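You operate a simulated robot arm through the tools that you are given. There is no shell and no other tool. Be economical: measure what you need, move in short steps, check, and stop when the job is done.

You run a simulated two-armed robot. Do the job below in one go: nothing can be reset, and whatever is moved stays where it is left.

## Task
Set the rate for the roller in drawer two, then charge that hopper.
Fine: Coarse wants RATE 2, Fine RATE 5; tip in the full brown scoop, lay it back; drawer and lid end shut; spill a teaspoon at most.

Only the result counts: the job must be done as asked and must still hold three seconds after the hand-in. Knocking over, shifting, dropping, spilling or breaking anything else fails it. A push-on lid holds only when it is set on centred and level and pressed home; a screw cap is set on level and turned clockwise until tight.

## Robot
Two 7-joint arms with two-finger parallel grippers on one trunk, on a base that drives. Base frame: it is fixed to the floor where the robot stands at the start and does not move with it; the origin is under the middle of the robot, x ahead of it, y to its left, z up. Lengths are in m, angles in rad, forces in N, time in s.
The left shoulder is at the start at [0.05, 0.168, 1.141], the right one opposite. Places, roughly: drawer of hopper two [0.8, 0.1, 0.6]; hopper one [0.5, 0.3, 0.7]; hopper three [1.1, -0.1, 0.7]; hopper two [0.8, 0.1, 0.7]; lid of hopper two [0.8, 0.1, 1]; rate lever [-0.3, 0.6, 0.7]; slide of hopper one [0.5, 0.2, 0.7]; slide of hopper three [1.1, -0.3, 0.7]; slide of hopper two [0.8, 0, 0.7]. Payload 1.57 kg a hand.
Tool frame (each hand has its own): the origin (TCP) lies between the finger pads and is the grasp point; the fingertips stand 0.03 m ahead of it; z points along the fingers, y is the line along which they close. Largest opening 0.08 m; finger width 0.017, thickness 0.012; the body of the gripper, 0.04 by 0.082 m, starts 0.08 m behind the TCP.
Orientation is that of the tool frame in the base frame, as [roll, pitch, yaw] about the fixed x, y, z axes, in that order (R = Rz(yaw) Ry(pitch) Rx(roll)). With the fingers straight down and closing along the base's y, the tool's x points along the base's -x, its y along +y and its z along -z.

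## Interface
- The arms move only by the tool play_rows. It takes "left_deltas", "right_deltas" or both (then of equal length, played together; a hand with none holds still); each is a list of rows, each a list of 7 numbers: the closure, from 0 (fully open) to 1 (shut), then the shift along the tool's x, y, z in m, then the turn, a rotation vector about the tool's x, y, z in rad. In form: [[fingers, tx, ty, tz, wx, wy, wz], ...]. A call has 1 to 12 rows; each row shifts and turns the commanded pose from where the row before left it, along the tool's axes as they then stand. Rows are played at 5 a second. More than 0.05 m and 0.15 rad between two rows, or a gripper value outside its range, and nothing of the call is played. Where a pose cannot be reached the arm comes as near as it can. A force on the tool above 50 N (or 10 N above the force at the start of the call, whichever is more), or a blocked arm, ends the call early, and 0.2 s more pass. The fingers move at their own pace (about 0.045 m/s each) and stop on an object; they squeeze with about 36 N. The grip force told is the motor's: it shows also when the fingers shut on nothing. Time passes only in rows, and 0.2 s behind the last, so rows that do not move let the fingers close. It gives the time, the measured TCP pose, the force on the tool (base axes), the opening and the grip force at its end, in the units of the frame above (readings bear some noise), with the torque about the TCP (base axes, N m) and any sound that the robot's microphone picked up, and new pictures: "views" is both (left out), scene, wrist or none (wrist: the cameras of the hands that moved).
- Cameras (640 x 400 px; columns grow to the right, rows downward): "scene" is now at [0.0934, 0.0594, 1.3645]; the picture's right is [0.77, -0.64, 0.00], its down [-0.27, -0.33, -0.90] and it looks along [0.58, 0.69, -0.43] (base axes); focal length 214 px, centre (320, 200). "left" rides on the left gripper at [0.072, 0.007, -0.122] in its tool frame; the picture's right is [-0.09, 1.00, 0.00], its down [-0.84, -0.08, -0.54] and it looks along [-0.54, -0.05, 0.84] (tool axes); focal length 238 px, centre (320, 200). "right" rides on the right gripper at [0.072, -0.007, -0.122] in its tool frame; the picture's right is [0.09, 1.00, 0.00], its down [-0.84, 0.08, -0.54] and it looks along [-0.54, 0.05, 0.84] (tool axes); focal length 238 px, centre (320, 200). There is no depth. A picture from a camera that has moved, and an enlarged one, comes with that camera's place and axes in the base frame and with its lens. The place of the scene camera against the robot may be out by one fixed shift of up to 0.018 m in any direction.
- raise_lower(by): slides the trunk up (or, below 0, down) by that many m; the arms and the scene camera ride with it, the base frame stays. It gives what a move gives, with no picture.
- steer(legs): drives the robot by 1 to 6 legs, each [ahead, left, turn to the left] in m, m and rad, along the robot's own axes; the way and the turn of a leg run together, so that a leg with both is an arc; at most 1.5 m and 3.142 rad a leg. The arms and the cameras ride along, it lands a little off, and it stops where it bumps. It gives what a move gives, and a new picture of the scene camera.
- pan_tilt(pan, tilt): turns the head with the scene camera to pan (to the left, within 1.396 rad either way) and tilt (down, from -0.506 to 1.204), counted from straight ahead of the robot. It gives what a move gives, and a new picture of the scene camera.
- inspect(camera, box): a new picture of the part [left, top, right, bottom] of that camera's present view, enlarged. It takes no simulated time.
- job_done(): hands the job in; it is judged then, once.

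Go step by step. Nothing tells you exact positions but the pictures and the camera data: compare them with the known pose of the tool, close in by small moves and look again before you grip or let go. The budget is 120 turns and 260 pictures, counting those below and the enlarged ones. Unless the task says otherwise, let go and move clear before handing in.

The tools are called as a command line: name --argument value ..., lists and objects as JSON in quotes. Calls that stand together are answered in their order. play_rows: Moves the arms, as the interface text tells. Its arguments: {"type":"object","properties":{"left_deltas":{"type":"array","items":{"type":"array","items":{"type":"number"}}},"right_deltas":{"type":"array","items":{"type":"array","items":{"type":"number"}}},"views":{"type":"string","enum":["both","scene","wrist","none"]}},"required":[]} The other tools are called the same way: raise_lower (by) slides the trunk up or down; steer (legs) drives the base; pan_tilt (pan, tilt) turns the head that bears the scene camera; inspect (camera, box) takes an enlarged picture of a part of a camera's view; job_done () hands the job in.

At the start:

```text
clock: 0.0
left_tool_pos: [0.1702, 0.2265, 1.3029]
left_orientation: [-3.14, -0.001, 3.14]
left_ft_force: [0.3, 0.1, -0.5]
left_ft_torque: [0.02, 0.0, 0.01]
left_width: 0.08
left_finger_force: 0.0
right_tool_pos: [0.3443, 0.041, 1.2512]
right_orientation: [3.141, -0.001, 3.141]
right_ft_force: [-0.4, 0.3, 0.4]
right_ft_torque: [0.04, -0.03, -0.01]
right_width: 0.0799
right_finger_force: 0.2
trunk travel left (down, up): [-0.309, 0.134]
robot x, y, heading: [0.0003, 0.0039, 0.001]
head pan, tilt: [0.874, 0.44]
```

scene: 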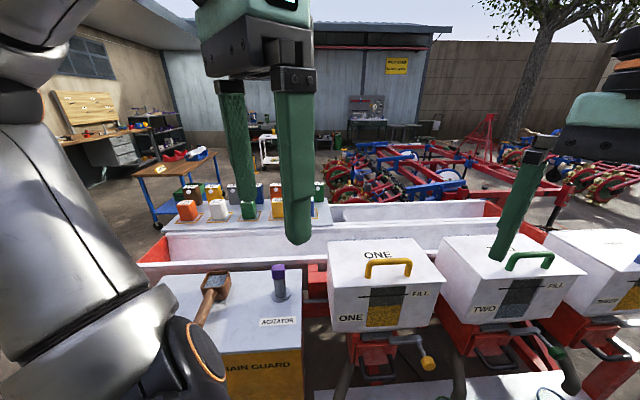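
right: 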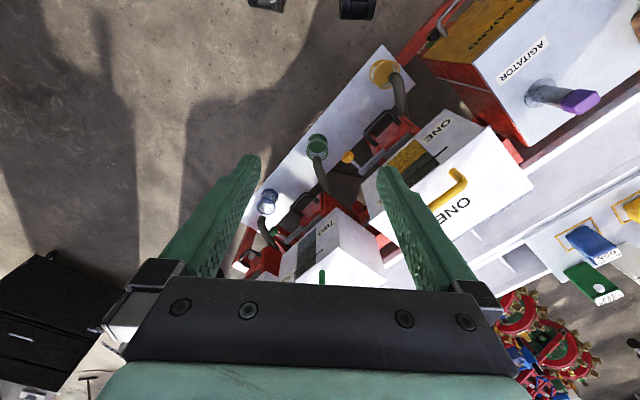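
left: 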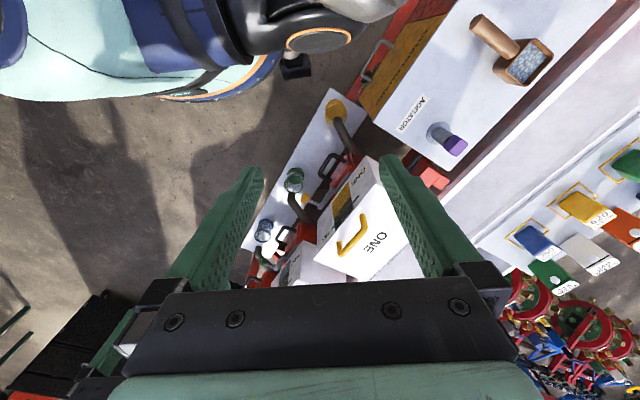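

I see the row of hoppers ahead-left, a brown scoop on the guard box, and the hopper drawers below. I'll take a few close looks before moving.

inspect --camera "scene" --box '[300, 220, 640, 400]'

inspect --camera "left" --box '[220, 0, 640, 290]'

pan_tilt --pan 1.39 --tilt 0.8

pan_tilt --pan 0.3 --tilt 0.7

```text
1.88 times, centred on (470, 310) of scene
camera zoom: at [0.0934, 0.0594, 1.3645], right [0.77, -0.64, 0.0], down [-0.27, -0.33, -0.9], along [0.58, 0.69, -0.43], focal length 404 px, centre (38, -7)
```

zoom: 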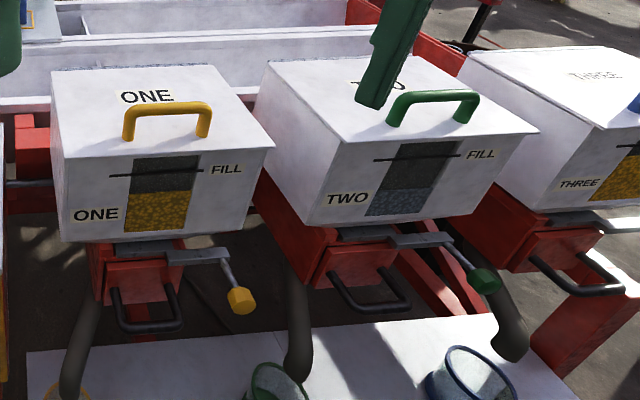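

```text
1.38 times, centred on (430, 145) of left
camera zoom: at [0.0979, 0.2333, 1.4237], right [0.09, 1.0, 0.0], down [0.84, -0.08, 0.54], along [0.54, -0.05, -0.84], focal length 329 px, centre (168, 276)
```

zoom: 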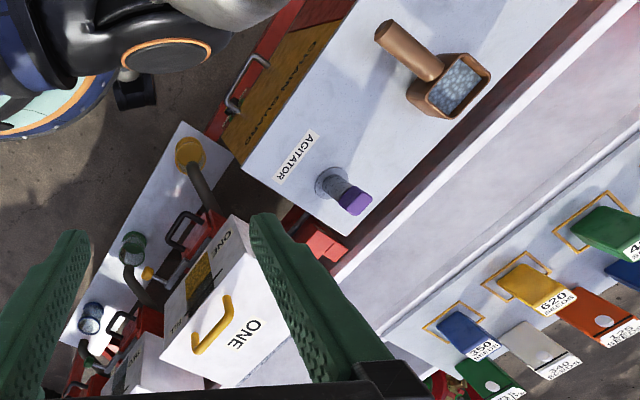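

```text
clock: 0.9
left_tool_pos: [0.1712, 0.2268, 1.3005]
left_orientation: [-3.139, -0.001, 3.14]
left_ft_force: [0.2, -0.3, 0.3]
left_ft_torque: [0.0, 0.0, 0.01]
left_width: 0.08
left_finger_force: 0.0
right_tool_pos: [0.3451, 0.0413, 1.2519]
right_orientation: [3.141, 0.0, 3.141]
right_ft_force: [-0.5, 0.2, 0.6]
right_ft_torque: [0.0, 0.0, 0.01]
right_width: 0.0799
right_finger_force: 0.0
trunk travel left (down, up): [-0.309, 0.134]
robot x, y, heading: [-0.0018, 0.0014, 0.007]
head pan, tilt: [1.389, 0.799]
camera scene: at [0.0489, 0.0681, 1.3332], right [0.98, -0.18, 0.0], down [-0.13, -0.7, -0.7], along [0.13, 0.69, -0.72], focal length 214 px, centre (320, 200)
```

scene: 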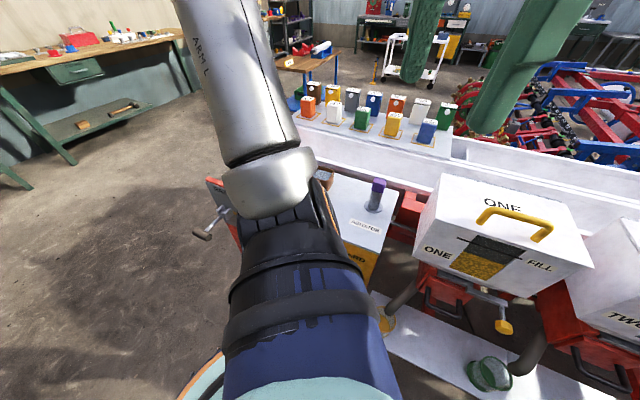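

```text
clock: 2.3
left_tool_pos: [0.1701, 0.2263, 1.3027]
left_orientation: [-3.141, -0.002, 3.139]
left_ft_force: [0.6, 0.1, 0.0]
left_ft_torque: [-0.01, 0.01, 0.01]
left_width: 0.0798
left_finger_force: 0.1
right_tool_pos: [0.3451, 0.0407, 1.2516]
right_orientation: [3.141, 0.0, -3.141]
right_ft_force: [-0.5, 0.2, -0.1]
right_ft_torque: [0.0, -0.01, 0.03]
right_width: 0.0799
right_finger_force: 0.0
trunk travel left (down, up): [-0.309, 0.134]
robot x, y, heading: [-0.0032, 0.0039, -0.0]
head pan, tilt: [0.3, 0.7]
camera scene: at [0.1154, 0.014, 1.3414], right [0.3, -0.96, 0.0], down [-0.62, -0.19, -0.76], along [0.73, 0.23, -0.64], focal length 214 px, centre (320, 200)
```

scene: 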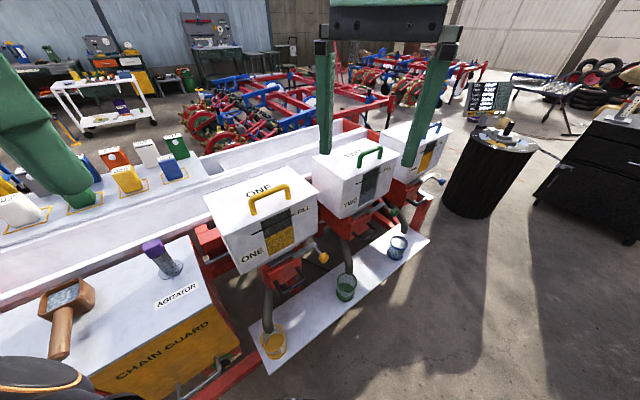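

The hoppers stand in a row along about (0.8, -0.6), facing (-0.6, -0.8). I'll turn to face them and back off slightly, then look left for the rate lever.

steer --legs '[[0, 0, 0.927]]'

pan_tilt --pan 0.9 --tilt 0.7

pan_tilt --pan -0.6 --tilt 0.7

```text
clock: 5.0
left_tool_pos: [-0.0767, 0.2731, 1.3021]
left_orientation: [-3.141, 0.001, -2.217]
left_ft_force: [-0.2, 0.2, 0.0]
left_ft_torque: [-0.01, 0.01, 0.01]
left_width: 0.0801
left_finger_force: 0.0
right_tool_pos: [0.172, 0.3016, 1.2514]
right_orientation: [-3.141, 0.0, -2.216]
right_ft_force: [-0.6, 0.1, 0.2]
right_ft_torque: [0.02, 0.01, -0.04]
right_width: 0.0798
right_finger_force: 0.0
trunk travel left (down, up): [-0.309, 0.134]
robot x, y, heading: [0.0022, 0.0014, 0.924]
head pan, tilt: [0.3, 0.7]
camera scene: at [0.0469, 0.1007, 1.3414], right [0.94, -0.34, 0.0], down [-0.22, -0.61, -0.76], along [0.26, 0.72, -0.64], focal length 214 px, centre (320, 200)
```

scene: 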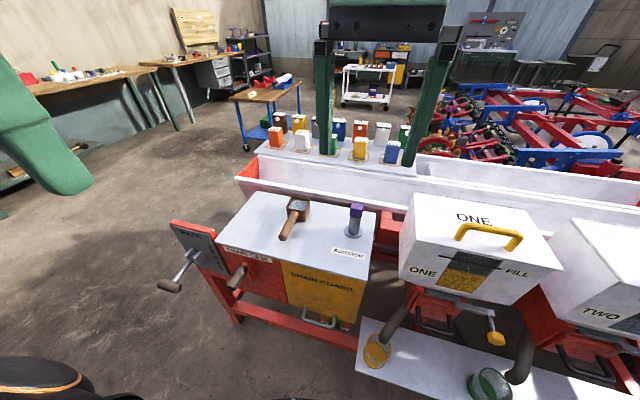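

```text
clock: 6.0
left_tool_pos: [-0.0779, 0.272, 1.301]
left_orientation: [-3.14, -0.002, -2.218]
left_ft_force: [0.2, -0.8, 1.2]
left_ft_torque: [0.01, -0.01, 0.0]
left_width: 0.0803
left_finger_force: 0.0
right_tool_pos: [0.1742, 0.3002, 1.251]
right_orientation: [3.141, -0.001, -2.216]
right_ft_force: [0.1, 0.6, 0.7]
right_ft_torque: [-0.02, 0.0, -0.01]
right_width: 0.0797
right_finger_force: 0.1
trunk travel left (down, up): [-0.309, 0.134]
robot x, y, heading: [0.0022, -0.001, 0.931]
head pan, tilt: [0.901, 0.7]
camera scene: at [-0.0031, 0.103, 1.3414], right [0.97, 0.25, 0.0], down [0.16, -0.62, -0.76], along [-0.19, 0.74, -0.64], focal length 214 px, centre (320, 200)
```

scene: 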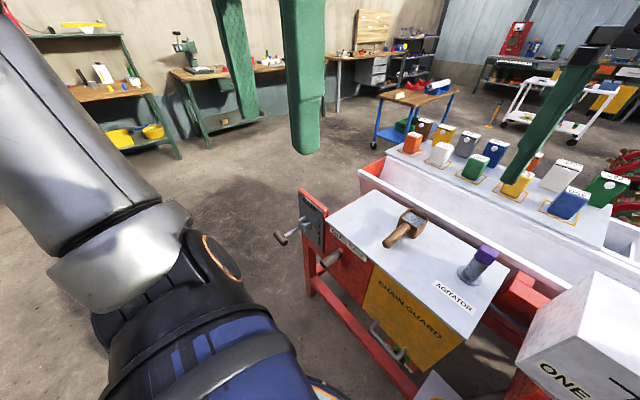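

```text
clock: 7.7
left_tool_pos: [-0.0776, 0.273, 1.3012]
left_orientation: [-3.139, 0.001, -2.218]
left_ft_force: [1.2, -0.1, -0.7]
left_ft_torque: [0.01, 0.03, 0.01]
left_width: 0.0801
left_finger_force: 0.0
right_tool_pos: [0.1742, 0.2996, 1.2498]
right_orientation: [3.141, 0.0, -2.216]
right_ft_force: [0.9, 0.1, 0.1]
right_ft_torque: [0.0, -0.02, 0.01]
right_width: 0.08
right_finger_force: 0.1
trunk travel left (down, up): [-0.309, 0.134]
robot x, y, heading: [-0.0009, 0.0005, 0.923]
head pan, tilt: [-0.6, 0.7]
camera scene: at [0.0988, 0.048, 1.3414], right [0.32, -0.95, 0.0], down [-0.61, -0.21, -0.76], along [0.72, 0.25, -0.64], focal length 214 px, centre (320, 200)
```

scene: 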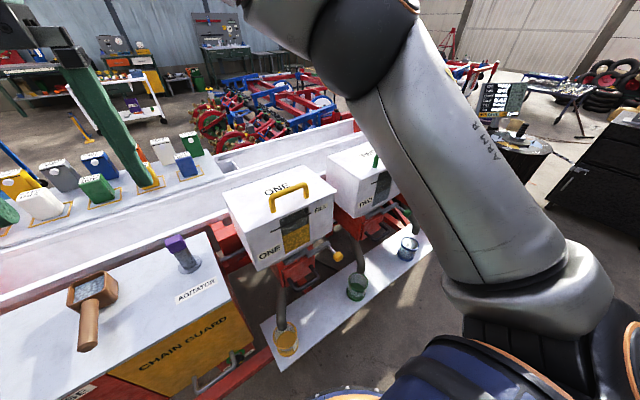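

The rate panel is on the left end of the guard box. First I'll go to hopper two to see its slide and drawer: slide sideways along the row, then look straight at it.

steer --legs '[[-0.12, -0.45, 0]]'

pan_tilt --pan -0.1 --tilt 0.8

```text
clock: 10.4
left_tool_pos: [0.2041, -0.0904, 1.3023]
left_orientation: [-3.141, 0.0, -2.212]
left_ft_force: [-0.7, -0.8, 0.5]
left_ft_torque: [0.03, 0.07, 0.03]
left_width: 0.0802
left_finger_force: 0.1
right_tool_pos: [0.456, -0.0619, 1.2507]
right_orientation: [-3.141, 0.001, -2.214]
right_ft_force: [1.2, 0.1, -0.2]
right_ft_torque: [0.03, 0.0, 0.01]
right_width: 0.0799
right_finger_force: 0.0
trunk travel left (down, up): [-0.309, 0.134]
robot x, y, heading: [0.2832, -0.3607, 0.93]
head pan, tilt: [-0.6, 0.7]
camera scene: at [0.3829, -0.3151, 1.3414], right [0.32, -0.95, 0.0], down [-0.61, -0.21, -0.76], along [0.72, 0.25, -0.64], focal length 214 px, centre (320, 200)
```

scene: 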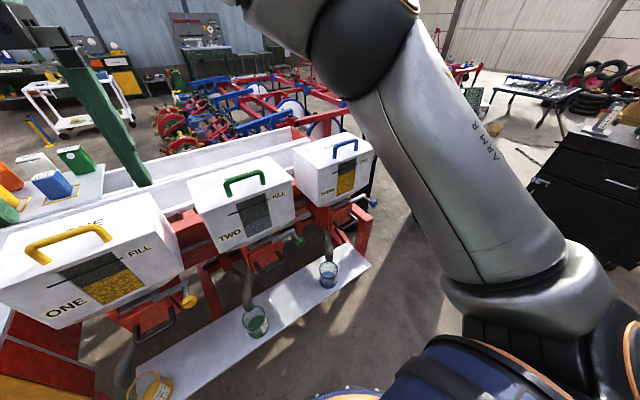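

```text
clock: 11.3
left_tool_pos: [0.2047, -0.0903, 1.3014]
left_orientation: [-3.139, -0.001, -2.214]
left_ft_force: [-0.5, 0.7, -0.6]
left_ft_torque: [-0.02, 0.01, 0.01]
left_width: 0.0798
left_finger_force: 0.0
right_tool_pos: [0.456, -0.0621, 1.2504]
right_orientation: [-3.141, -0.001, -2.214]
right_ft_force: [-0.7, 0.0, 0.5]
right_ft_torque: [0.01, 0.02, -0.03]
right_width: 0.08
right_finger_force: 0.1
trunk travel left (down, up): [-0.309, 0.134]
robot x, y, heading: [0.2883, -0.3658, 0.932]
head pan, tilt: [-0.099, 0.799]
camera scene: at [0.3567, -0.2827, 1.3332], right [0.74, -0.68, 0.0], down [-0.48, -0.53, -0.7], along [0.47, 0.51, -0.72], focal length 214 px, centre (320, 200)
```

scene: 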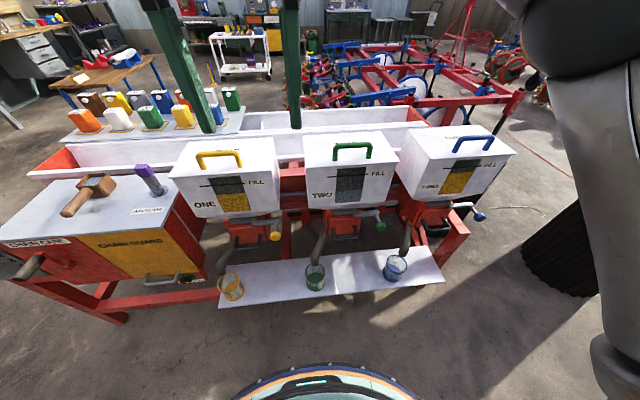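

Good overall view. Zooming in on hopper two.

inspect --camera "scene" --box '[280, 130, 420, 220]'

inspect --camera "scene" --box '[280, 195, 420, 295]'

inspect --camera "scene" --box '[0, 140, 200, 270]'

inspect --camera "scene" --box '[180, 195, 300, 295]'

```text
4.44 times, centred on (350, 175) of scene
camera zoom: at [0.3567, -0.2827, 1.3332], right [0.74, -0.68, 0.0], down [-0.48, -0.53, -0.7], along [0.47, 0.51, -0.72], focal length 953 px, centre (187, 311)
```

zoom: 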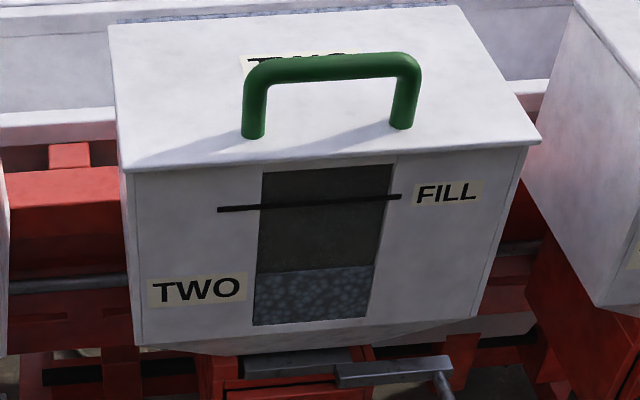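

```text
4.00 times, centred on (350, 245) of scene
camera zoom: at [0.3567, -0.2827, 1.3332], right [0.74, -0.68, 0.0], down [-0.48, -0.53, -0.7], along [0.47, 0.51, -0.72], focal length 858 px, centre (200, 20)
```

zoom: 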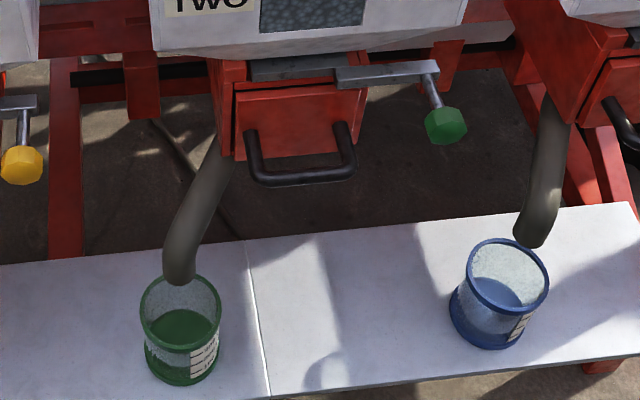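

```text
3.08 times, centred on (100, 205) of scene
camera zoom: at [0.3567, -0.2827, 1.3332], right [0.74, -0.68, 0.0], down [-0.48, -0.53, -0.7], along [0.47, 0.51, -0.72], focal length 660 px, centre (997, 185)
```

zoom: 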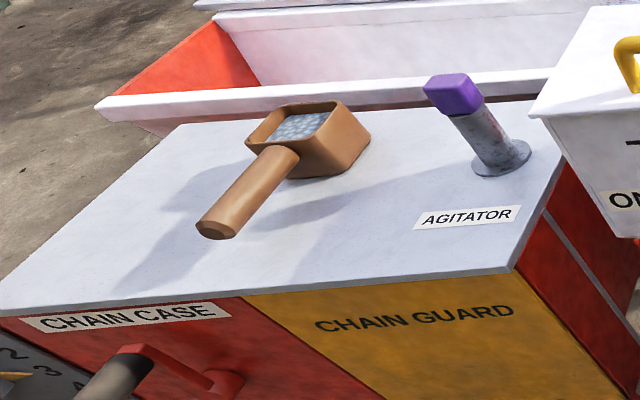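

```text
4.00 times, centred on (240, 245) of scene
camera zoom: at [0.3567, -0.2827, 1.3332], right [0.74, -0.68, 0.0], down [-0.48, -0.53, -0.7], along [0.47, 0.51, -0.72], focal length 858 px, centre (640, 20)
```

zoom: 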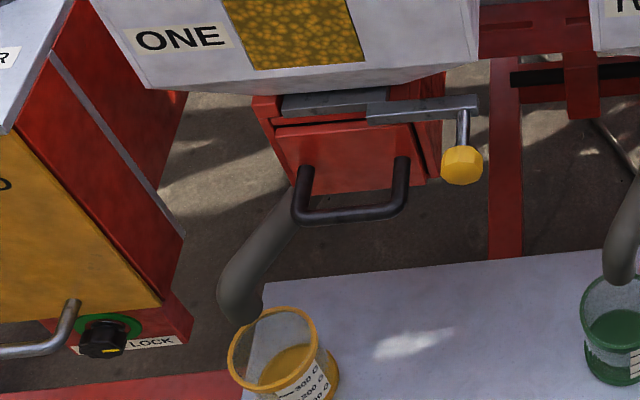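

I need to know the slide's state before pulling the drawer. I'll lower the trunk for a level view beneath the hopper; hands are ~0.2 m in front of it, so it's clear.

raise_lower --by -0.3

pan_tilt --pan -0.15 --tilt 0.5

inspect --camera "scene" --box '[270, 180, 430, 280]'

```text
clock: 14.3
left_tool_pos: [0.2051, -0.0904, 1.0019]
left_orientation: [-3.14, 0.0, -2.213]
left_ft_force: [0.0, -0.5, 0.0]
left_ft_torque: [-0.02, -0.01, 0.04]
left_width: 0.08
left_finger_force: 0.0
right_tool_pos: [0.4575, -0.0616, 0.9509]
right_orientation: [3.141, 0.0, -2.212]
right_ft_force: [0.5, -0.3, -0.3]
right_ft_torque: [-0.03, -0.01, 0.01]
right_width: 0.0797
right_finger_force: 0.0
trunk travel left (down, up): [-0.009, 0.434]
robot x, y, heading: [0.2838, -0.3613, 0.929]
head pan, tilt: [-0.099, 0.799]
```

```text
clock: 15.2
left_tool_pos: [0.2054, -0.0904, 1.002]
left_orientation: [-3.141, 0.0, -2.213]
left_ft_force: [-0.5, 0.3, -0.2]
left_ft_torque: [-0.01, 0.0, 0.01]
left_width: 0.0799
left_finger_force: 0.0
right_tool_pos: [0.4562, -0.0627, 0.9506]
right_orientation: [-3.142, 0.0, -2.213]
right_ft_force: [-0.4, -0.2, -0.3]
right_ft_torque: [0.0, -0.02, 0.02]
right_width: 0.0801
right_finger_force: 0.0
trunk travel left (down, up): [-0.009, 0.434]
robot x, y, heading: [0.2833, -0.3635, 0.932]
head pan, tilt: [-0.15, 0.499]
camera scene: at [0.3669, -0.2782, 1.0591], right [0.7, -0.71, 0.0], down [-0.34, -0.34, -0.88], along [0.62, 0.62, -0.48], focal length 214 px, centre (320, 200)
```

scene: 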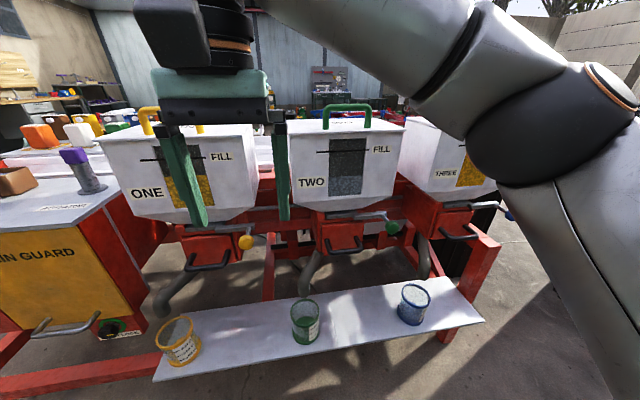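

```text
4.00 times, centred on (350, 230) of scene
camera zoom: at [0.3669, -0.2782, 1.0591], right [0.7, -0.71, 0.0], down [-0.34, -0.34, -0.88], along [0.62, 0.62, -0.48], focal length 858 px, centre (200, 80)
```

zoom: 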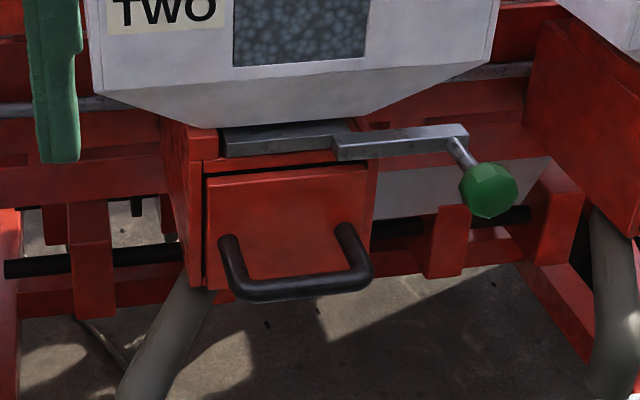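

The slide plate sits beneath the hopper, sticking out ~2–3 cm, and the drawer has a horizontal U-bar. I'll back off 0.2 m and turn the right tool to point forward (fingers closing vertically) for a close look.

steer --legs '[[-0.2, 0, 0]]'

play_rows --right_deltas '[[0, 0, 0, 0, -0.0864, -0.0864, 0.0864], [0, 0, 0, 0, -0.0864, -0.0864, 0.0864], [0, 0, 0, 0, -0.0864, -0.0864, 0.0864], [0, 0, 0, 0, -0.0864, -0.0864, 0.0864], [0, 0, 0, 0, -0.0864, -0.0864, 0.0864], [0, 0, 0, 0, -0.0864, -0.0864, 0.0864], [0, 0, 0, 0, -0.0864, -0.0864, 0.0864], [0, 0, 0, 0, -0.0864, -0.0864, 0.0864], [0, 0, 0, 0, -0.0864, -0.0864, 0.0864], [0, 0, 0, 0, -0.0864, -0.0864, 0.0864], [0, 0, 0, 0, -0.0864, -0.0864, 0.0864], [0, 0, 0, 0, -0.0864, -0.0864, 0.0864]]' --views "none"

play_rows --right_deltas '[[0, 0, 0, 0, -0.0864, -0.0864, 0.0864], [0, 0, 0, 0, -0.0864, -0.0864, 0.0864], [0, 0, 0, 0, 0, 0, 0], [0, 0, 0, 0, 0, 0, 0]]' --views "both"

```text
clock: 16.8
left_tool_pos: [0.0821, -0.2533, 1.0005]
left_orientation: [-3.14, -0.001, -2.207]
left_ft_force: [-0.1, -0.4, 0.0]
left_ft_torque: [-0.01, 0.0, 0.0]
left_width: 0.0798
left_finger_force: 0.0
right_tool_pos: [0.3345, -0.2247, 0.9504]
right_orientation: [3.141, -0.001, -2.207]
right_ft_force: [-0.8, 0.2, -1.2]
right_ft_torque: [0.0, 0.02, 0.03]
right_width: 0.08
right_finger_force: 0.0
trunk travel left (down, up): [-0.009, 0.434]
robot x, y, heading: [0.1608, -0.5289, 0.938]
head pan, tilt: [-0.15, 0.499]
camera scene: at [0.2451, -0.4411, 1.0591], right [0.71, -0.71, 0.0], down [-0.34, -0.34, -0.88], along [0.62, 0.62, -0.48], focal length 214 px, centre (320, 200)
```

scene: 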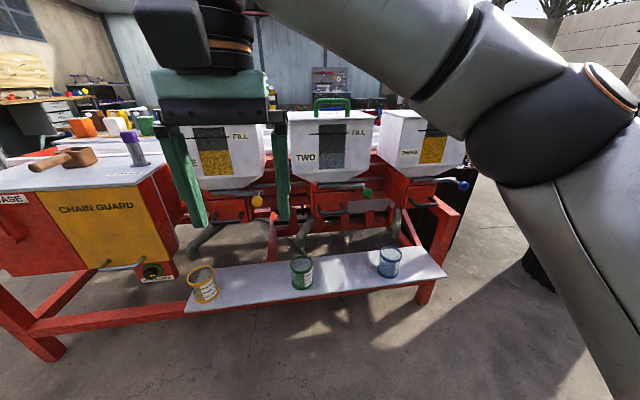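

```text
clock: 19.4
left_tool_pos: [0.0818, -0.2536, 1.0017]
left_orientation: [-3.14, 0.0, -2.208]
left_ft_force: [-0.4, 0.4, 0.4]
left_ft_torque: [0.0, -0.04, 0.01]
left_width: 0.0799
left_finger_force: 0.0
right_tool_pos: [0.3492, -0.2051, 0.9646]
right_orientation: [1.756, 0.154, 2.697]
right_ft_force: [0.0, -0.1, 0.0]
right_ft_torque: [-0.03, -0.02, 0.03]
right_width: 0.0799
right_finger_force: 0.1
right hand out of reach, approached as far as the arm can: row 12
trunk travel left (down, up): [-0.009, 0.434]
robot x, y, heading: [0.1657, -0.5272, 0.938]
head pan, tilt: [-0.15, 0.499]
```

```text
clock: 20.4
left_tool_pos: [0.0825, -0.2525, 1.0013]
left_orientation: [-3.14, -0.003, -2.206]
left_ft_force: [-0.6, -0.9, 0.1]
left_ft_torque: [-0.03, -0.01, -0.02]
left_width: 0.0798
left_finger_force: 0.0
right_tool_pos: [0.3851, -0.1558, 0.9885]
right_orientation: [1.571, 0.0, 2.509]
right_ft_force: [0.7, -0.3, 0.3]
right_ft_torque: [-0.01, 0.03, -0.02]
right_width: 0.0801
right_finger_force: 0.1
right hand out of reach, approached as far as the arm can: row 1, 2
trunk travel left (down, up): [-0.009, 0.434]
robot x, y, heading: [0.1621, -0.5259, 0.943]
head pan, tilt: [-0.15, 0.499]
camera scene: at [0.2451, -0.4411, 1.0591], right [0.71, -0.71, 0.0], down [-0.34, -0.34, -0.88], along [0.62, 0.62, -0.48], focal length 214 px, centre (320, 200)
camera right: at [0.2542, -0.2129, 0.9817], right [-0.07, 0.05, 1.0], down [0.36, -0.93, 0.08], along [0.93, 0.36, 0.05], focal length 238 px, centre (320, 200)
```

scene: 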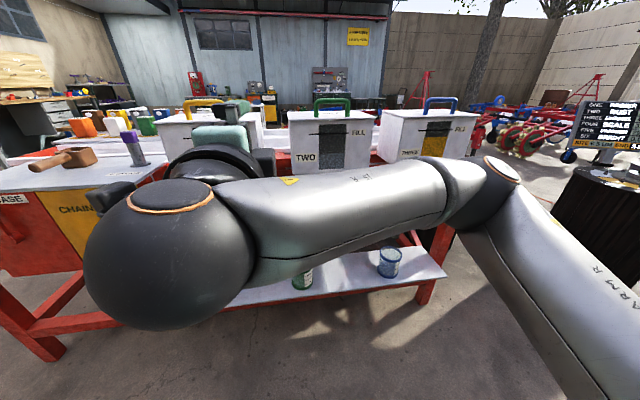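
right: 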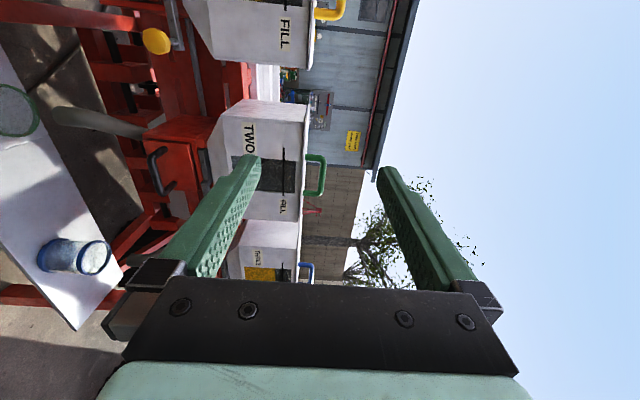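

The tool is now horizontal, closing vertically. There's a notice board at right – I'll read it.

inspect --camera "scene" --box '[560, 85, 640, 165]'

inspect --camera "right" --box '[100, 80, 340, 250]'

```text
5.00 times, centred on (600, 125) of scene
camera zoom: at [0.2451, -0.4411, 1.0591], right [0.71, -0.71, 0.0], down [-0.34, -0.34, -0.88], along [0.62, 0.62, -0.48], focal length 1072 px, centre (-1080, 575)
```

zoom: 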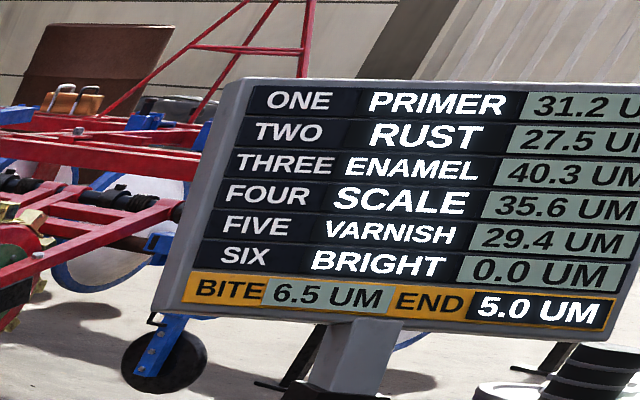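

```text
2.35 times, centred on (220, 165) of right
camera zoom: at [0.2542, -0.2129, 0.9817], right [-0.07, 0.05, 1.0], down [0.36, -0.93, 0.08], along [0.93, 0.36, 0.05], focal length 561 px, centre (555, 282)
```

zoom: 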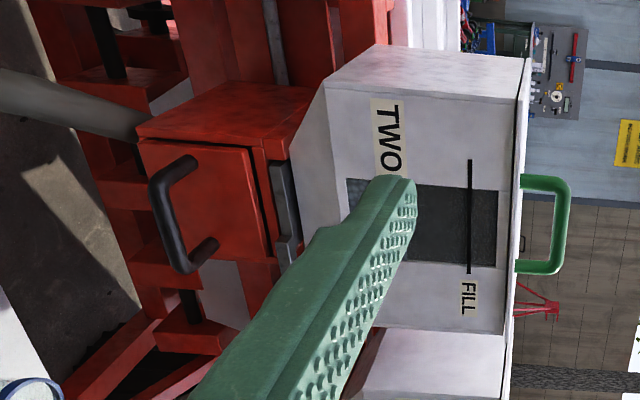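

The slide plate seems pushed in flush. Bringing the right hand toward the drawer bar for a closer look.

play_rows --right_deltas '[[0, -0.02, -0.034, 0.02, 0, 0, 0], [0, -0.02, -0.034, 0.02, 0, 0, 0], [0, -0.02, -0.034, 0.02, 0, 0, 0], [0, -0.02, -0.034, 0.02, 0, 0, 0], [0, -0.02, -0.034, 0.02, 0, 0, 0], [0, -0.02, -0.034, 0.02, 0, 0, 0], [0, -0.02, -0.034, 0.02, 0, 0, 0], [0, -0.02, -0.034, 0.02, 0, 0, 0], [0, -0.02, -0.034, 0.02, 0, 0, 0], [0, -0.02, -0.034, 0.02, 0, 0, 0], [0, 0, 0, 0, 0, 0, 0]]'

```text
clock: 22.2
left_tool_pos: [0.0812, -0.2553, 1.0007]
left_orientation: [-3.14, 0.0, -2.207]
left_ft_force: [0.1, 0.3, -0.8]
left_ft_torque: [-0.02, 0.0, 0.0]
left_width: 0.08
left_finger_force: 0.1
right_tool_pos: [0.6513, -0.1319, 0.8002]
right_orientation: [1.384, 0.135, 2.435]
right_ft_force: [0.8, -0.5, -0.3]
right_ft_torque: [-0.02, -0.03, -0.02]
right_width: 0.08
right_finger_force: 0.0
trunk travel left (down, up): [-0.009, 0.434]
robot x, y, heading: [0.1628, -0.5241, 0.939]
head pan, tilt: [-0.15, 0.499]
stopped in row 9 (right hand): the arm was blocked; the commanded pose is now the measured one
camera scene: at [0.2448, -0.4416, 1.058], right [0.71, -0.71, 0.0], down [-0.34, -0.34, -0.88], along [0.62, 0.62, -0.48], focal length 214 px, centre (320, 200)
camera right: at [0.5227, -0.1803, 0.7608], right [-0.29, 0.0, 0.96], down [0.28, -0.96, 0.09], along [0.92, 0.29, 0.27], focal length 238 px, centre (320, 200)
```

scene: 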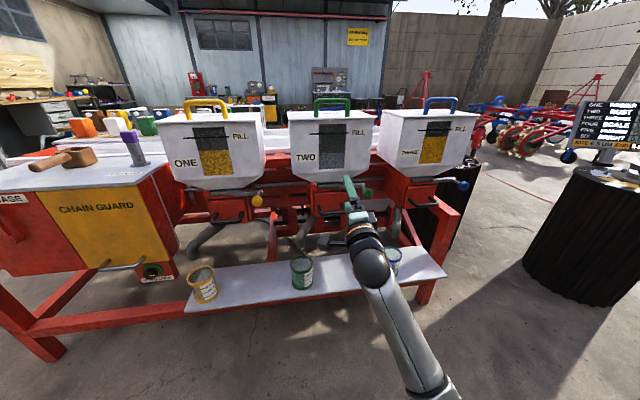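
right: 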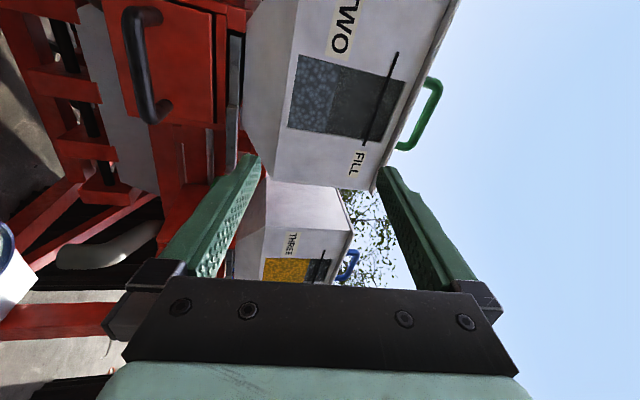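

The elbow folded too tight. I'll raise the trunk a bit to give the arm room, restore the tool's attitude and descend in front of the drawer.

raise_lower --by 0.14

play_rows --right_deltas '[[0, 0, 0, 0, 0.09, 0.03, 0.07], [0, 0, 0, 0, 0.09, 0.03, 0.07], [0, 0, -0.04, 0.011, 0, 0, 0], [0, 0, -0.04, 0.011, 0, 0, 0], [0, 0, -0.04, 0.011, 0, 0, 0], [0, 0, -0.04, 0.011, 0, 0, 0], [0, 0, -0.04, 0.011, 0, 0, 0], [0, 0, -0.04, 0.011, 0, 0, 0], [0, 0, -0.04, 0.011, 0, 0, 0], [0, 0, 0, 0, 0, 0, 0]]'

```text
clock: 23.9
left_tool_pos: [0.0816, -0.2548, 1.1419]
left_orientation: [-3.141, -0.002, -2.206]
left_ft_force: [-0.5, -0.7, -0.3]
left_ft_torque: [0.02, -0.01, 0.02]
left_width: 0.0802
left_finger_force: 0.1
right_tool_pos: [0.6507, -0.1318, 0.9394]
right_orientation: [1.388, 0.13, 2.438]
right_ft_force: [0.5, 0.2, 0.1]
right_ft_torque: [0.03, 0.0, -0.02]
right_width: 0.0802
right_finger_force: 0.1
trunk travel left (down, up): [-0.149, 0.294]
robot x, y, heading: [0.1613, -0.5288, 0.937]
head pan, tilt: [-0.15, 0.499]
```

```text
clock: 24.9
left_tool_pos: [0.0802, -0.2547, 1.1414]
left_orientation: [-3.139, 0.0, -2.206]
left_ft_force: [-0.3, 0.3, 0.2]
left_ft_torque: [0.01, 0.0, 0.01]
left_width: 0.08
left_finger_force: 0.0
right_tool_pos: [0.7173, -0.1462, 0.8669]
right_orientation: [1.554, 0.164, 2.438]
right_ft_force: [-0.5, -0.1, -0.6]
right_ft_torque: [-0.03, -0.01, 0.0]
right_width: 0.0799
right_finger_force: 0.0
trunk travel left (down, up): [-0.149, 0.294]
robot x, y, heading: [0.165, -0.5257, 0.937]
head pan, tilt: [-0.15, 0.499]
stopped in row 5 (right hand): the arm was blocked; the commanded pose is now the measured one
camera scene: at [0.245, -0.4411, 1.1992], right [0.71, -0.71, 0.0], down [-0.34, -0.34, -0.88], along [0.62, 0.62, -0.48], focal length 214 px, centre (320, 200)
camera right: at [0.5845, -0.1942, 0.845], right [-0.2, 0.15, 0.97], down [0.27, -0.94, 0.2], along [0.94, 0.3, 0.15], focal length 238 px, centre (320, 200)
```

scene: 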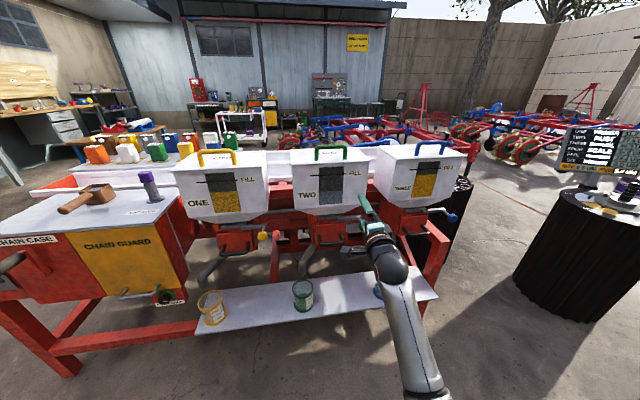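
right: 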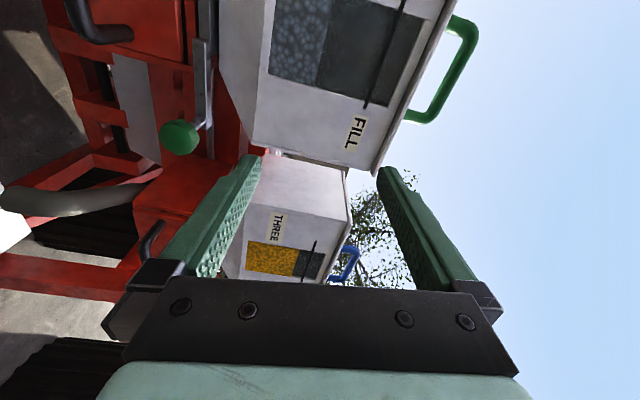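

That roll seems to hit an arm limit. I'll roll the hand 180° (the camera to the right side) and try again.

play_rows --right_deltas '[[0, 0, 0.02, -0.01, 0, 0, -0.149], [0, 0, 0.02, -0.01, 0, 0, -0.149], [0, 0, 0, 0, 0, 0, -0.149], [0, 0, 0, 0, 0, 0, -0.149], [0, 0, 0, 0, 0, 0, -0.149], [0, 0, 0, 0, 0, 0, -0.149], [0, 0, 0, 0, 0, 0, -0.149], [0, 0, 0, 0, 0, 0, -0.149], [0, 0, 0, 0, 0, 0, -0.149], [0, 0, 0, 0, 0, 0, -0.149], [0, 0, 0, 0, 0, 0, -0.149], [0, 0, 0, 0, 0, 0, -0.149]]' --views "none"

play_rows --right_deltas '[[0, 0, 0, 0, 0, 0, -0.149], [0, 0, 0, 0, 0, 0, -0.149], [0, 0, 0, 0, 0, 0, -0.149], [0, 0, 0, 0, 0, 0, -0.149], [0, 0, 0, 0, 0, 0, -0.149], [0, 0, 0, 0, 0, 0, -0.149], [0, 0, 0, 0, 0, 0, -0.149], [0, 0, 0, 0, 0, 0, -0.149], [0, 0, 0, 0, 0, 0, -0.149]]' --views "both"

```text
clock: 27.5
left_tool_pos: [0.0818, -0.2547, 1.1419]
left_orientation: [-3.14, -0.002, -2.206]
left_ft_force: [-0.2, 0.4, 0.2]
left_ft_torque: [0.0, 0.0, -0.01]
left_width: 0.0802
left_finger_force: 0.0
right_tool_pos: [0.6956, -0.1544, 0.9042]
right_orientation: [-1.528, 1.185, -0.66]
right_ft_force: [0.7, 0.1, -0.3]
right_ft_torque: [0.0, 0.01, 0.03]
right_width: 0.0798
right_finger_force: 0.0
trunk travel left (down, up): [-0.149, 0.294]
robot x, y, heading: [0.1629, -0.5251, 0.935]
head pan, tilt: [-0.15, 0.499]
```

```text
clock: 29.5
left_tool_pos: [0.0816, -0.2534, 1.1418]
left_orientation: [-3.141, -0.001, -2.206]
left_ft_force: [0.1, 0.9, -0.5]
left_ft_torque: [-0.04, 0.04, 0.01]
left_width: 0.0798
left_finger_force: 0.1
right_tool_pos: [0.6972, -0.155, 0.9051]
right_orientation: [-1.552, -0.154, -0.703]
right_ft_force: [-0.1, 0.5, -0.1]
right_ft_torque: [0.03, 0.0, -0.02]
right_width: 0.08
right_finger_force: 0.1
trunk travel left (down, up): [-0.149, 0.294]
robot x, y, heading: [0.1625, -0.5286, 0.937]
head pan, tilt: [-0.15, 0.499]
camera scene: at [0.2452, -0.4411, 1.1991], right [0.71, -0.71, 0.0], down [-0.34, -0.34, -0.88], along [0.62, 0.62, -0.48], focal length 214 px, centre (320, 200)
camera right: at [0.6707, -0.2944, 0.9197], right [0.2, -0.15, -0.97], down [-0.97, 0.11, -0.21], along [0.14, 0.98, -0.12], focal length 238 px, centre (320, 200)
```

scene: 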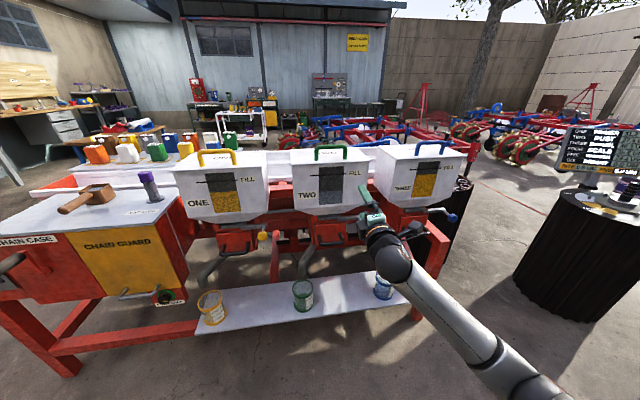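
right: 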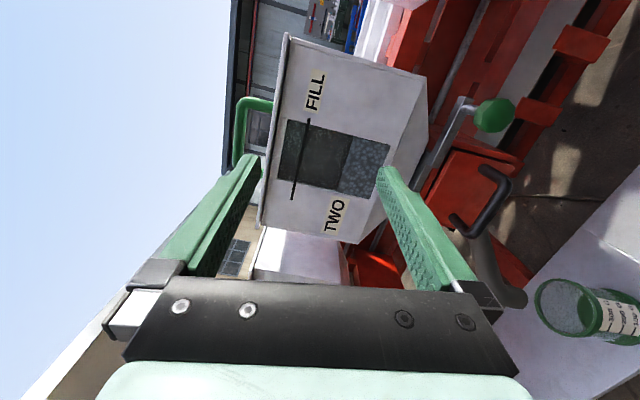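

Now the elbow goes out naturally. Level the tool and descend in front of the drawer.

play_rows --right_deltas '[[0, 0, 0, 0, 0, -0.05, 0.14], [0, -0.006, 0.038, 0.007, 0, 0, 0], [0, -0.006, 0.038, 0.007, 0, 0, 0], [0, -0.006, 0.038, 0.007, 0, 0, 0], [0, -0.006, 0.038, 0.007, 0, 0, 0], [0, -0.006, 0.038, 0.007, 0, 0, 0], [0, -0.006, 0.038, 0.007, 0, 0, 0], [0, -0.006, 0.038, 0.007, 0, 0, 0], [0, 0, 0, 0, 0, 0, 0]]'

```text
clock: 31.5
left_tool_pos: [0.0819, -0.2549, 1.1404]
left_orientation: [-3.14, -0.002, -2.207]
left_ft_force: [0.1, 0.1, -0.4]
left_ft_torque: [0.04, 0.01, 0.01]
left_width: 0.0801
left_finger_force: 0.0
right_tool_pos: [0.6946, -0.0899, 0.6423]
right_orientation: [-1.559, -0.013, -0.651]
right_ft_force: [0.1, 0.4, 0.4]
right_ft_torque: [-0.02, 0.01, 0.02]
right_width: 0.08
right_finger_force: 0.0
trunk travel left (down, up): [-0.149, 0.294]
robot x, y, heading: [0.1611, -0.5288, 0.934]
head pan, tilt: [-0.15, 0.499]
camera scene: at [0.2452, -0.4411, 1.1991], right [0.71, -0.71, 0.0], down [-0.34, -0.34, -0.88], along [0.62, 0.62, -0.48], focal length 214 px, centre (320, 200)
camera right: at [0.6781, -0.2316, 0.6451], right [0.09, -0.05, -0.99], down [-0.99, 0.08, -0.09], along [0.08, 1.0, -0.05], focal length 238 px, centre (320, 200)
```

scene: 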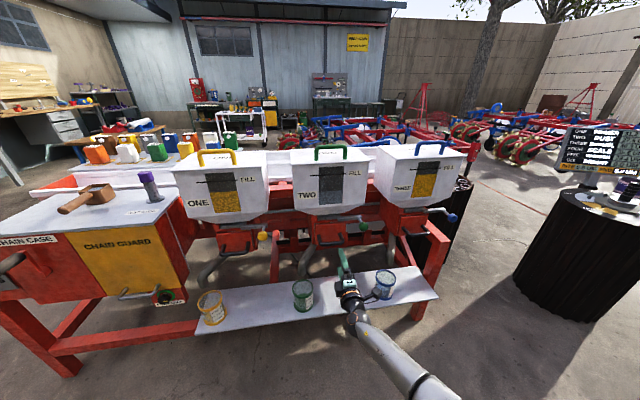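
right: 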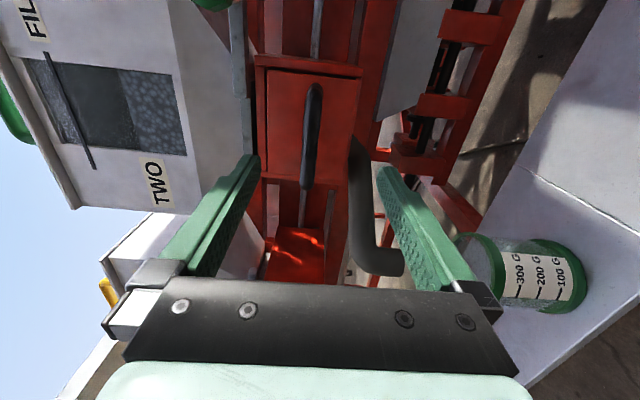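

Excellent alignment: bar is at the finger mid-height. Zoom on slide and drawer edge.

inspect --camera "right" --box '[180, 0, 420, 200]'

```text
2.00 times, centred on (300, 100) of right
camera zoom: at [0.6781, -0.2316, 0.6451], right [0.09, -0.05, -0.99], down [-0.99, 0.08, -0.09], along [0.08, 1.0, -0.05], focal length 477 px, centre (360, 400)
```

zoom: 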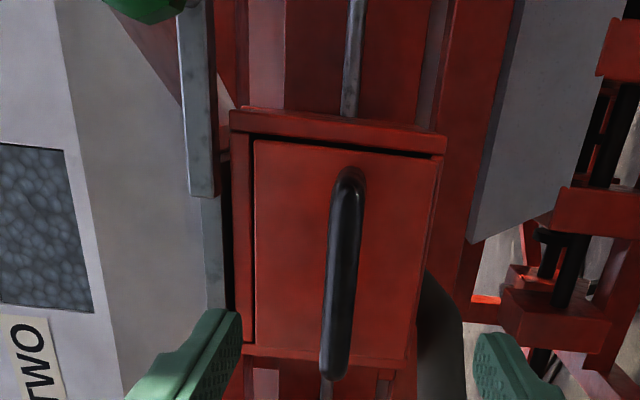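

Triangulating: slide arm front at depth 0.487 vs drawer face 0.499 – the slide is fully in (shut). Advance on the bar and grip.

play_rows --right_deltas '[[0, 0, 0, 0.035, 0, 0, 0], [0, 0, 0, 0.035, 0, 0, 0], [0, 0, 0, 0.035, 0, 0, 0], [0, 0, 0, 0, 0, 0, 0]]' --views "wrist"

```text
clock: 32.5
left_tool_pos: [0.0819, -0.253, 1.1424]
left_orientation: [-3.139, -0.002, -2.204]
left_ft_force: [-0.4, -0.5, 0.0]
left_ft_torque: [-0.01, 0.0, 0.04]
left_width: 0.0802
left_finger_force: 0.0
right_tool_pos: [0.7282, -0.0466, 0.6423]
right_orientation: [-1.557, -0.013, -0.65]
right_ft_force: [-0.2, -0.7, 0.3]
right_ft_torque: [-0.02, 0.01, 0.0]
right_width: 0.0799
right_finger_force: 0.1
right hand out of reach, approached as far as the arm can: row 2, 3
trunk travel left (down, up): [-0.149, 0.294]
robot x, y, heading: [0.1656, -0.5287, 0.94]
head pan, tilt: [-0.15, 0.499]
camera right: at [0.7116, -0.1881, 0.6476], right [0.09, -0.05, -0.99], down [-0.99, 0.08, -0.09], along [0.08, 1.0, -0.05], focal length 238 px, centre (320, 200)
```

right: 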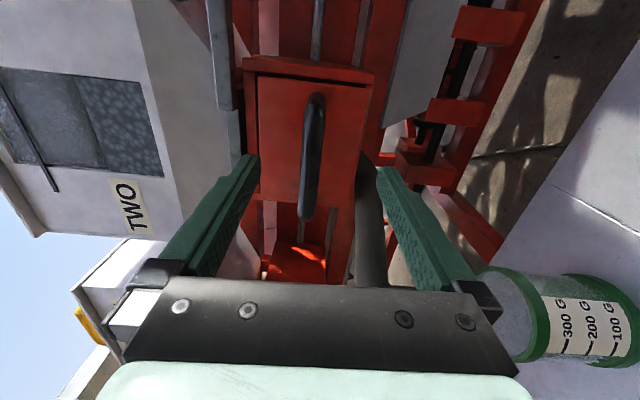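

Arm fully stretched 5 cm short. Retract, drive 0.1 m closer, and advance again.

play_rows --right_deltas '[[0, 0, 0, -0.04, 0, 0, 0], [0, 0, 0, -0.04, 0, 0, 0], [0, 0, 0, -0.04, 0, 0, 0], [0, 0, 0, 0, 0, 0, 0]]' --views "none"

steer --legs '[[0.1, 0, 0]]'

play_rows --right_deltas '[[0, 0, 0, 0, 0, 0, 0]]' --views "wrist"

```text
clock: 33.5
left_tool_pos: [0.0812, -0.2544, 1.1424]
left_orientation: [-3.139, -0.003, -2.205]
left_ft_force: [0.4, -0.9, 0.4]
left_ft_torque: [0.0, 0.01, 0.05]
left_width: 0.0798
left_finger_force: 0.2
right_tool_pos: [0.6538, -0.145, 0.6416]
right_orientation: [-1.559, -0.011, -0.652]
right_ft_force: [0.2, 0.8, -0.4]
right_ft_torque: [-0.03, -0.04, 0.02]
right_width: 0.0801
right_finger_force: 0.1
trunk travel left (down, up): [-0.149, 0.294]
robot x, y, heading: [0.1631, -0.5244, 0.935]
head pan, tilt: [-0.15, 0.499]
```

```text
clock: 34.7
left_tool_pos: [0.1404, -0.1738, 1.1425]
left_orientation: [-3.139, -0.001, -2.204]
left_ft_force: [0.4, -0.2, 0.4]
left_ft_torque: [0.04, 0.01, 0.0]
left_width: 0.08
left_finger_force: 0.0
right_tool_pos: [0.7141, -0.0649, 0.642]
right_orientation: [-1.56, -0.013, -0.65]
right_ft_force: [0.1, 0.3, 0.4]
right_ft_torque: [0.0, 0.02, 0.01]
right_width: 0.08
right_finger_force: 0.1
trunk travel left (down, up): [-0.149, 0.294]
robot x, y, heading: [0.2188, -0.4456, 0.936]
head pan, tilt: [-0.15, 0.499]
camera scene: at [0.3047, -0.3598, 1.1991], right [0.71, -0.71, 0.0], down [-0.34, -0.34, -0.88], along [0.62, 0.62, -0.48], focal length 214 px, centre (320, 200)
```

scene: 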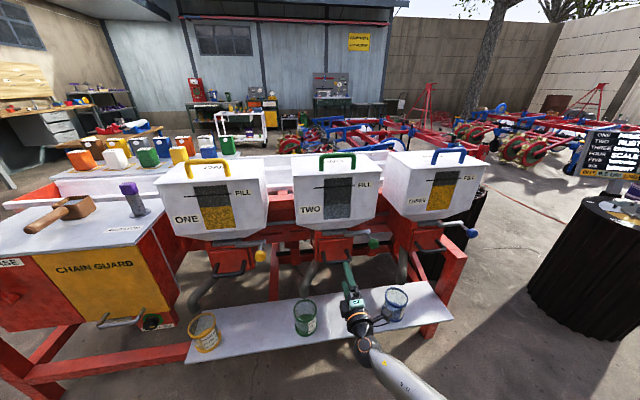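

```text
clock: 35.1
left_tool_pos: [0.1409, -0.1728, 1.1422]
left_orientation: [-3.138, 0.0, -2.203]
left_ft_force: [-0.1, -0.5, 0.0]
left_ft_torque: [-0.02, 0.03, -0.01]
left_width: 0.0799
left_finger_force: 0.0
right_tool_pos: [0.7147, -0.0647, 0.6413]
right_orientation: [-1.559, -0.013, -0.65]
right_ft_force: [-0.4, -0.1, 0.5]
right_ft_torque: [-0.02, 0.02, 0.01]
right_width: 0.0799
right_finger_force: 0.0
trunk travel left (down, up): [-0.149, 0.294]
robot x, y, heading: [0.2206, -0.449, 0.938]
head pan, tilt: [-0.15, 0.499]
camera right: at [0.6973, -0.206, 0.6467], right [0.09, -0.05, -0.99], down [-0.99, 0.07, -0.09], along [0.08, 1.0, -0.05], focal length 238 px, centre (320, 200)
```

right: 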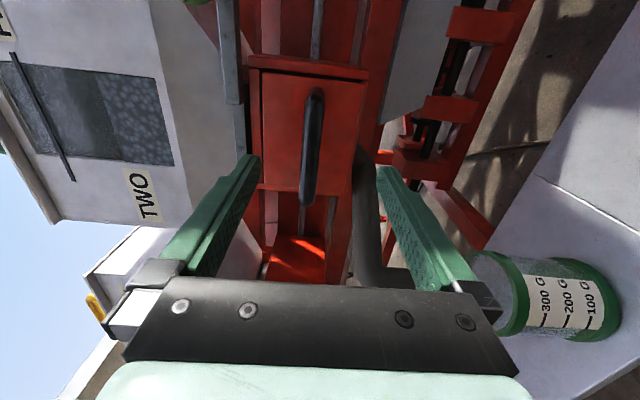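

Advance 0.075 and close partly to check.

play_rows --right_deltas '[[0, 0, 0, 0.026, 0, 0, 0], [0, 0, 0, 0.026, 0, 0, 0], [0, 0, 0, 0.024, 0, 0, 0], [0, 0, 0, 0, 0, 0, 0]]' --views "wrist"

```text
clock: 36.1
left_tool_pos: [0.1419, -0.1719, 1.1412]
left_orientation: [-3.14, 0.0, -2.204]
left_ft_force: [0.3, -0.8, 1.7]
left_ft_torque: [0.01, 0.01, 0.01]
left_width: 0.08
left_finger_force: 0.0
right_tool_pos: [0.7612, -0.0055, 0.6436]
right_orientation: [-1.558, -0.012, -0.65]
right_ft_force: [0.0, -0.5, 0.1]
right_ft_torque: [0.0, 0.02, -0.01]
right_width: 0.0799
right_finger_force: 0.0
trunk travel left (down, up): [-0.149, 0.294]
robot x, y, heading: [0.2226, -0.446, 0.935]
head pan, tilt: [-0.15, 0.499]
camera right: at [0.7442, -0.1468, 0.6484], right [0.09, -0.05, -0.99], down [-0.99, 0.07, -0.09], along [0.08, 1.0, -0.05], focal length 238 px, centre (320, 200)
```

right: 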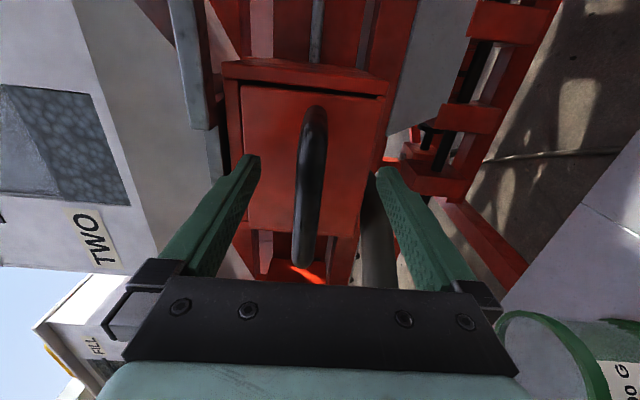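

The bar is at about the TCP. Close and check grip.

play_rows --right_deltas '[[1, 0, 0, 0, 0, 0, 0], [1, 0, 0, 0, 0, 0, 0], [1, 0, 0, 0, 0, 0, 0], [1, 0, 0, 0, 0, 0, 0], [1, 0, 0, 0, 0, 0, 0], [1, 0, 0, 0, 0, 0, 0]]' --views "wrist"

```text
clock: 37.5
left_tool_pos: [0.1401, -0.1749, 1.1429]
left_orientation: [-3.139, 0.002, -2.206]
left_ft_force: [0.3, 0.2, 0.9]
left_ft_torque: [0.01, 0.0, 0.01]
left_width: 0.0799
left_finger_force: 0.0
right_tool_pos: [0.7608, -0.0055, 0.6507]
right_orientation: [-1.546, -0.008, -0.651]
right_ft_force: [-0.2, -2.4, 23.7]
right_ft_torque: [0.25, 0.38, -0.13]
right_width: 0.0157
right_finger_force: 31.2
trunk travel left (down, up): [-0.149, 0.294]
robot x, y, heading: [0.2253, -0.4436, 0.932]
head pan, tilt: [-0.15, 0.499]
camera right: at [0.744, -0.1463, 0.6535], right [0.1, -0.04, -0.99], down [-0.99, 0.08, -0.1], along [0.08, 1.0, -0.04], focal length 238 px, centre (320, 200)
```

right: 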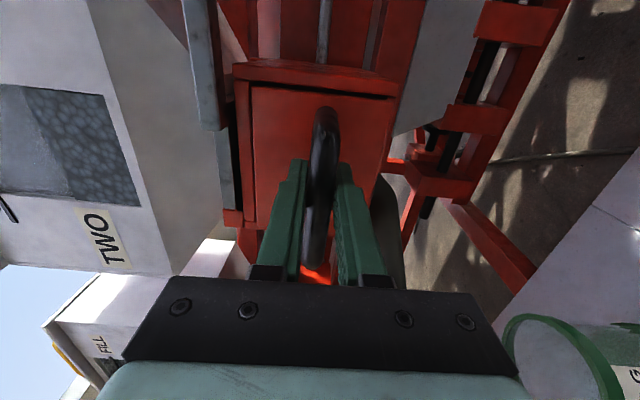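

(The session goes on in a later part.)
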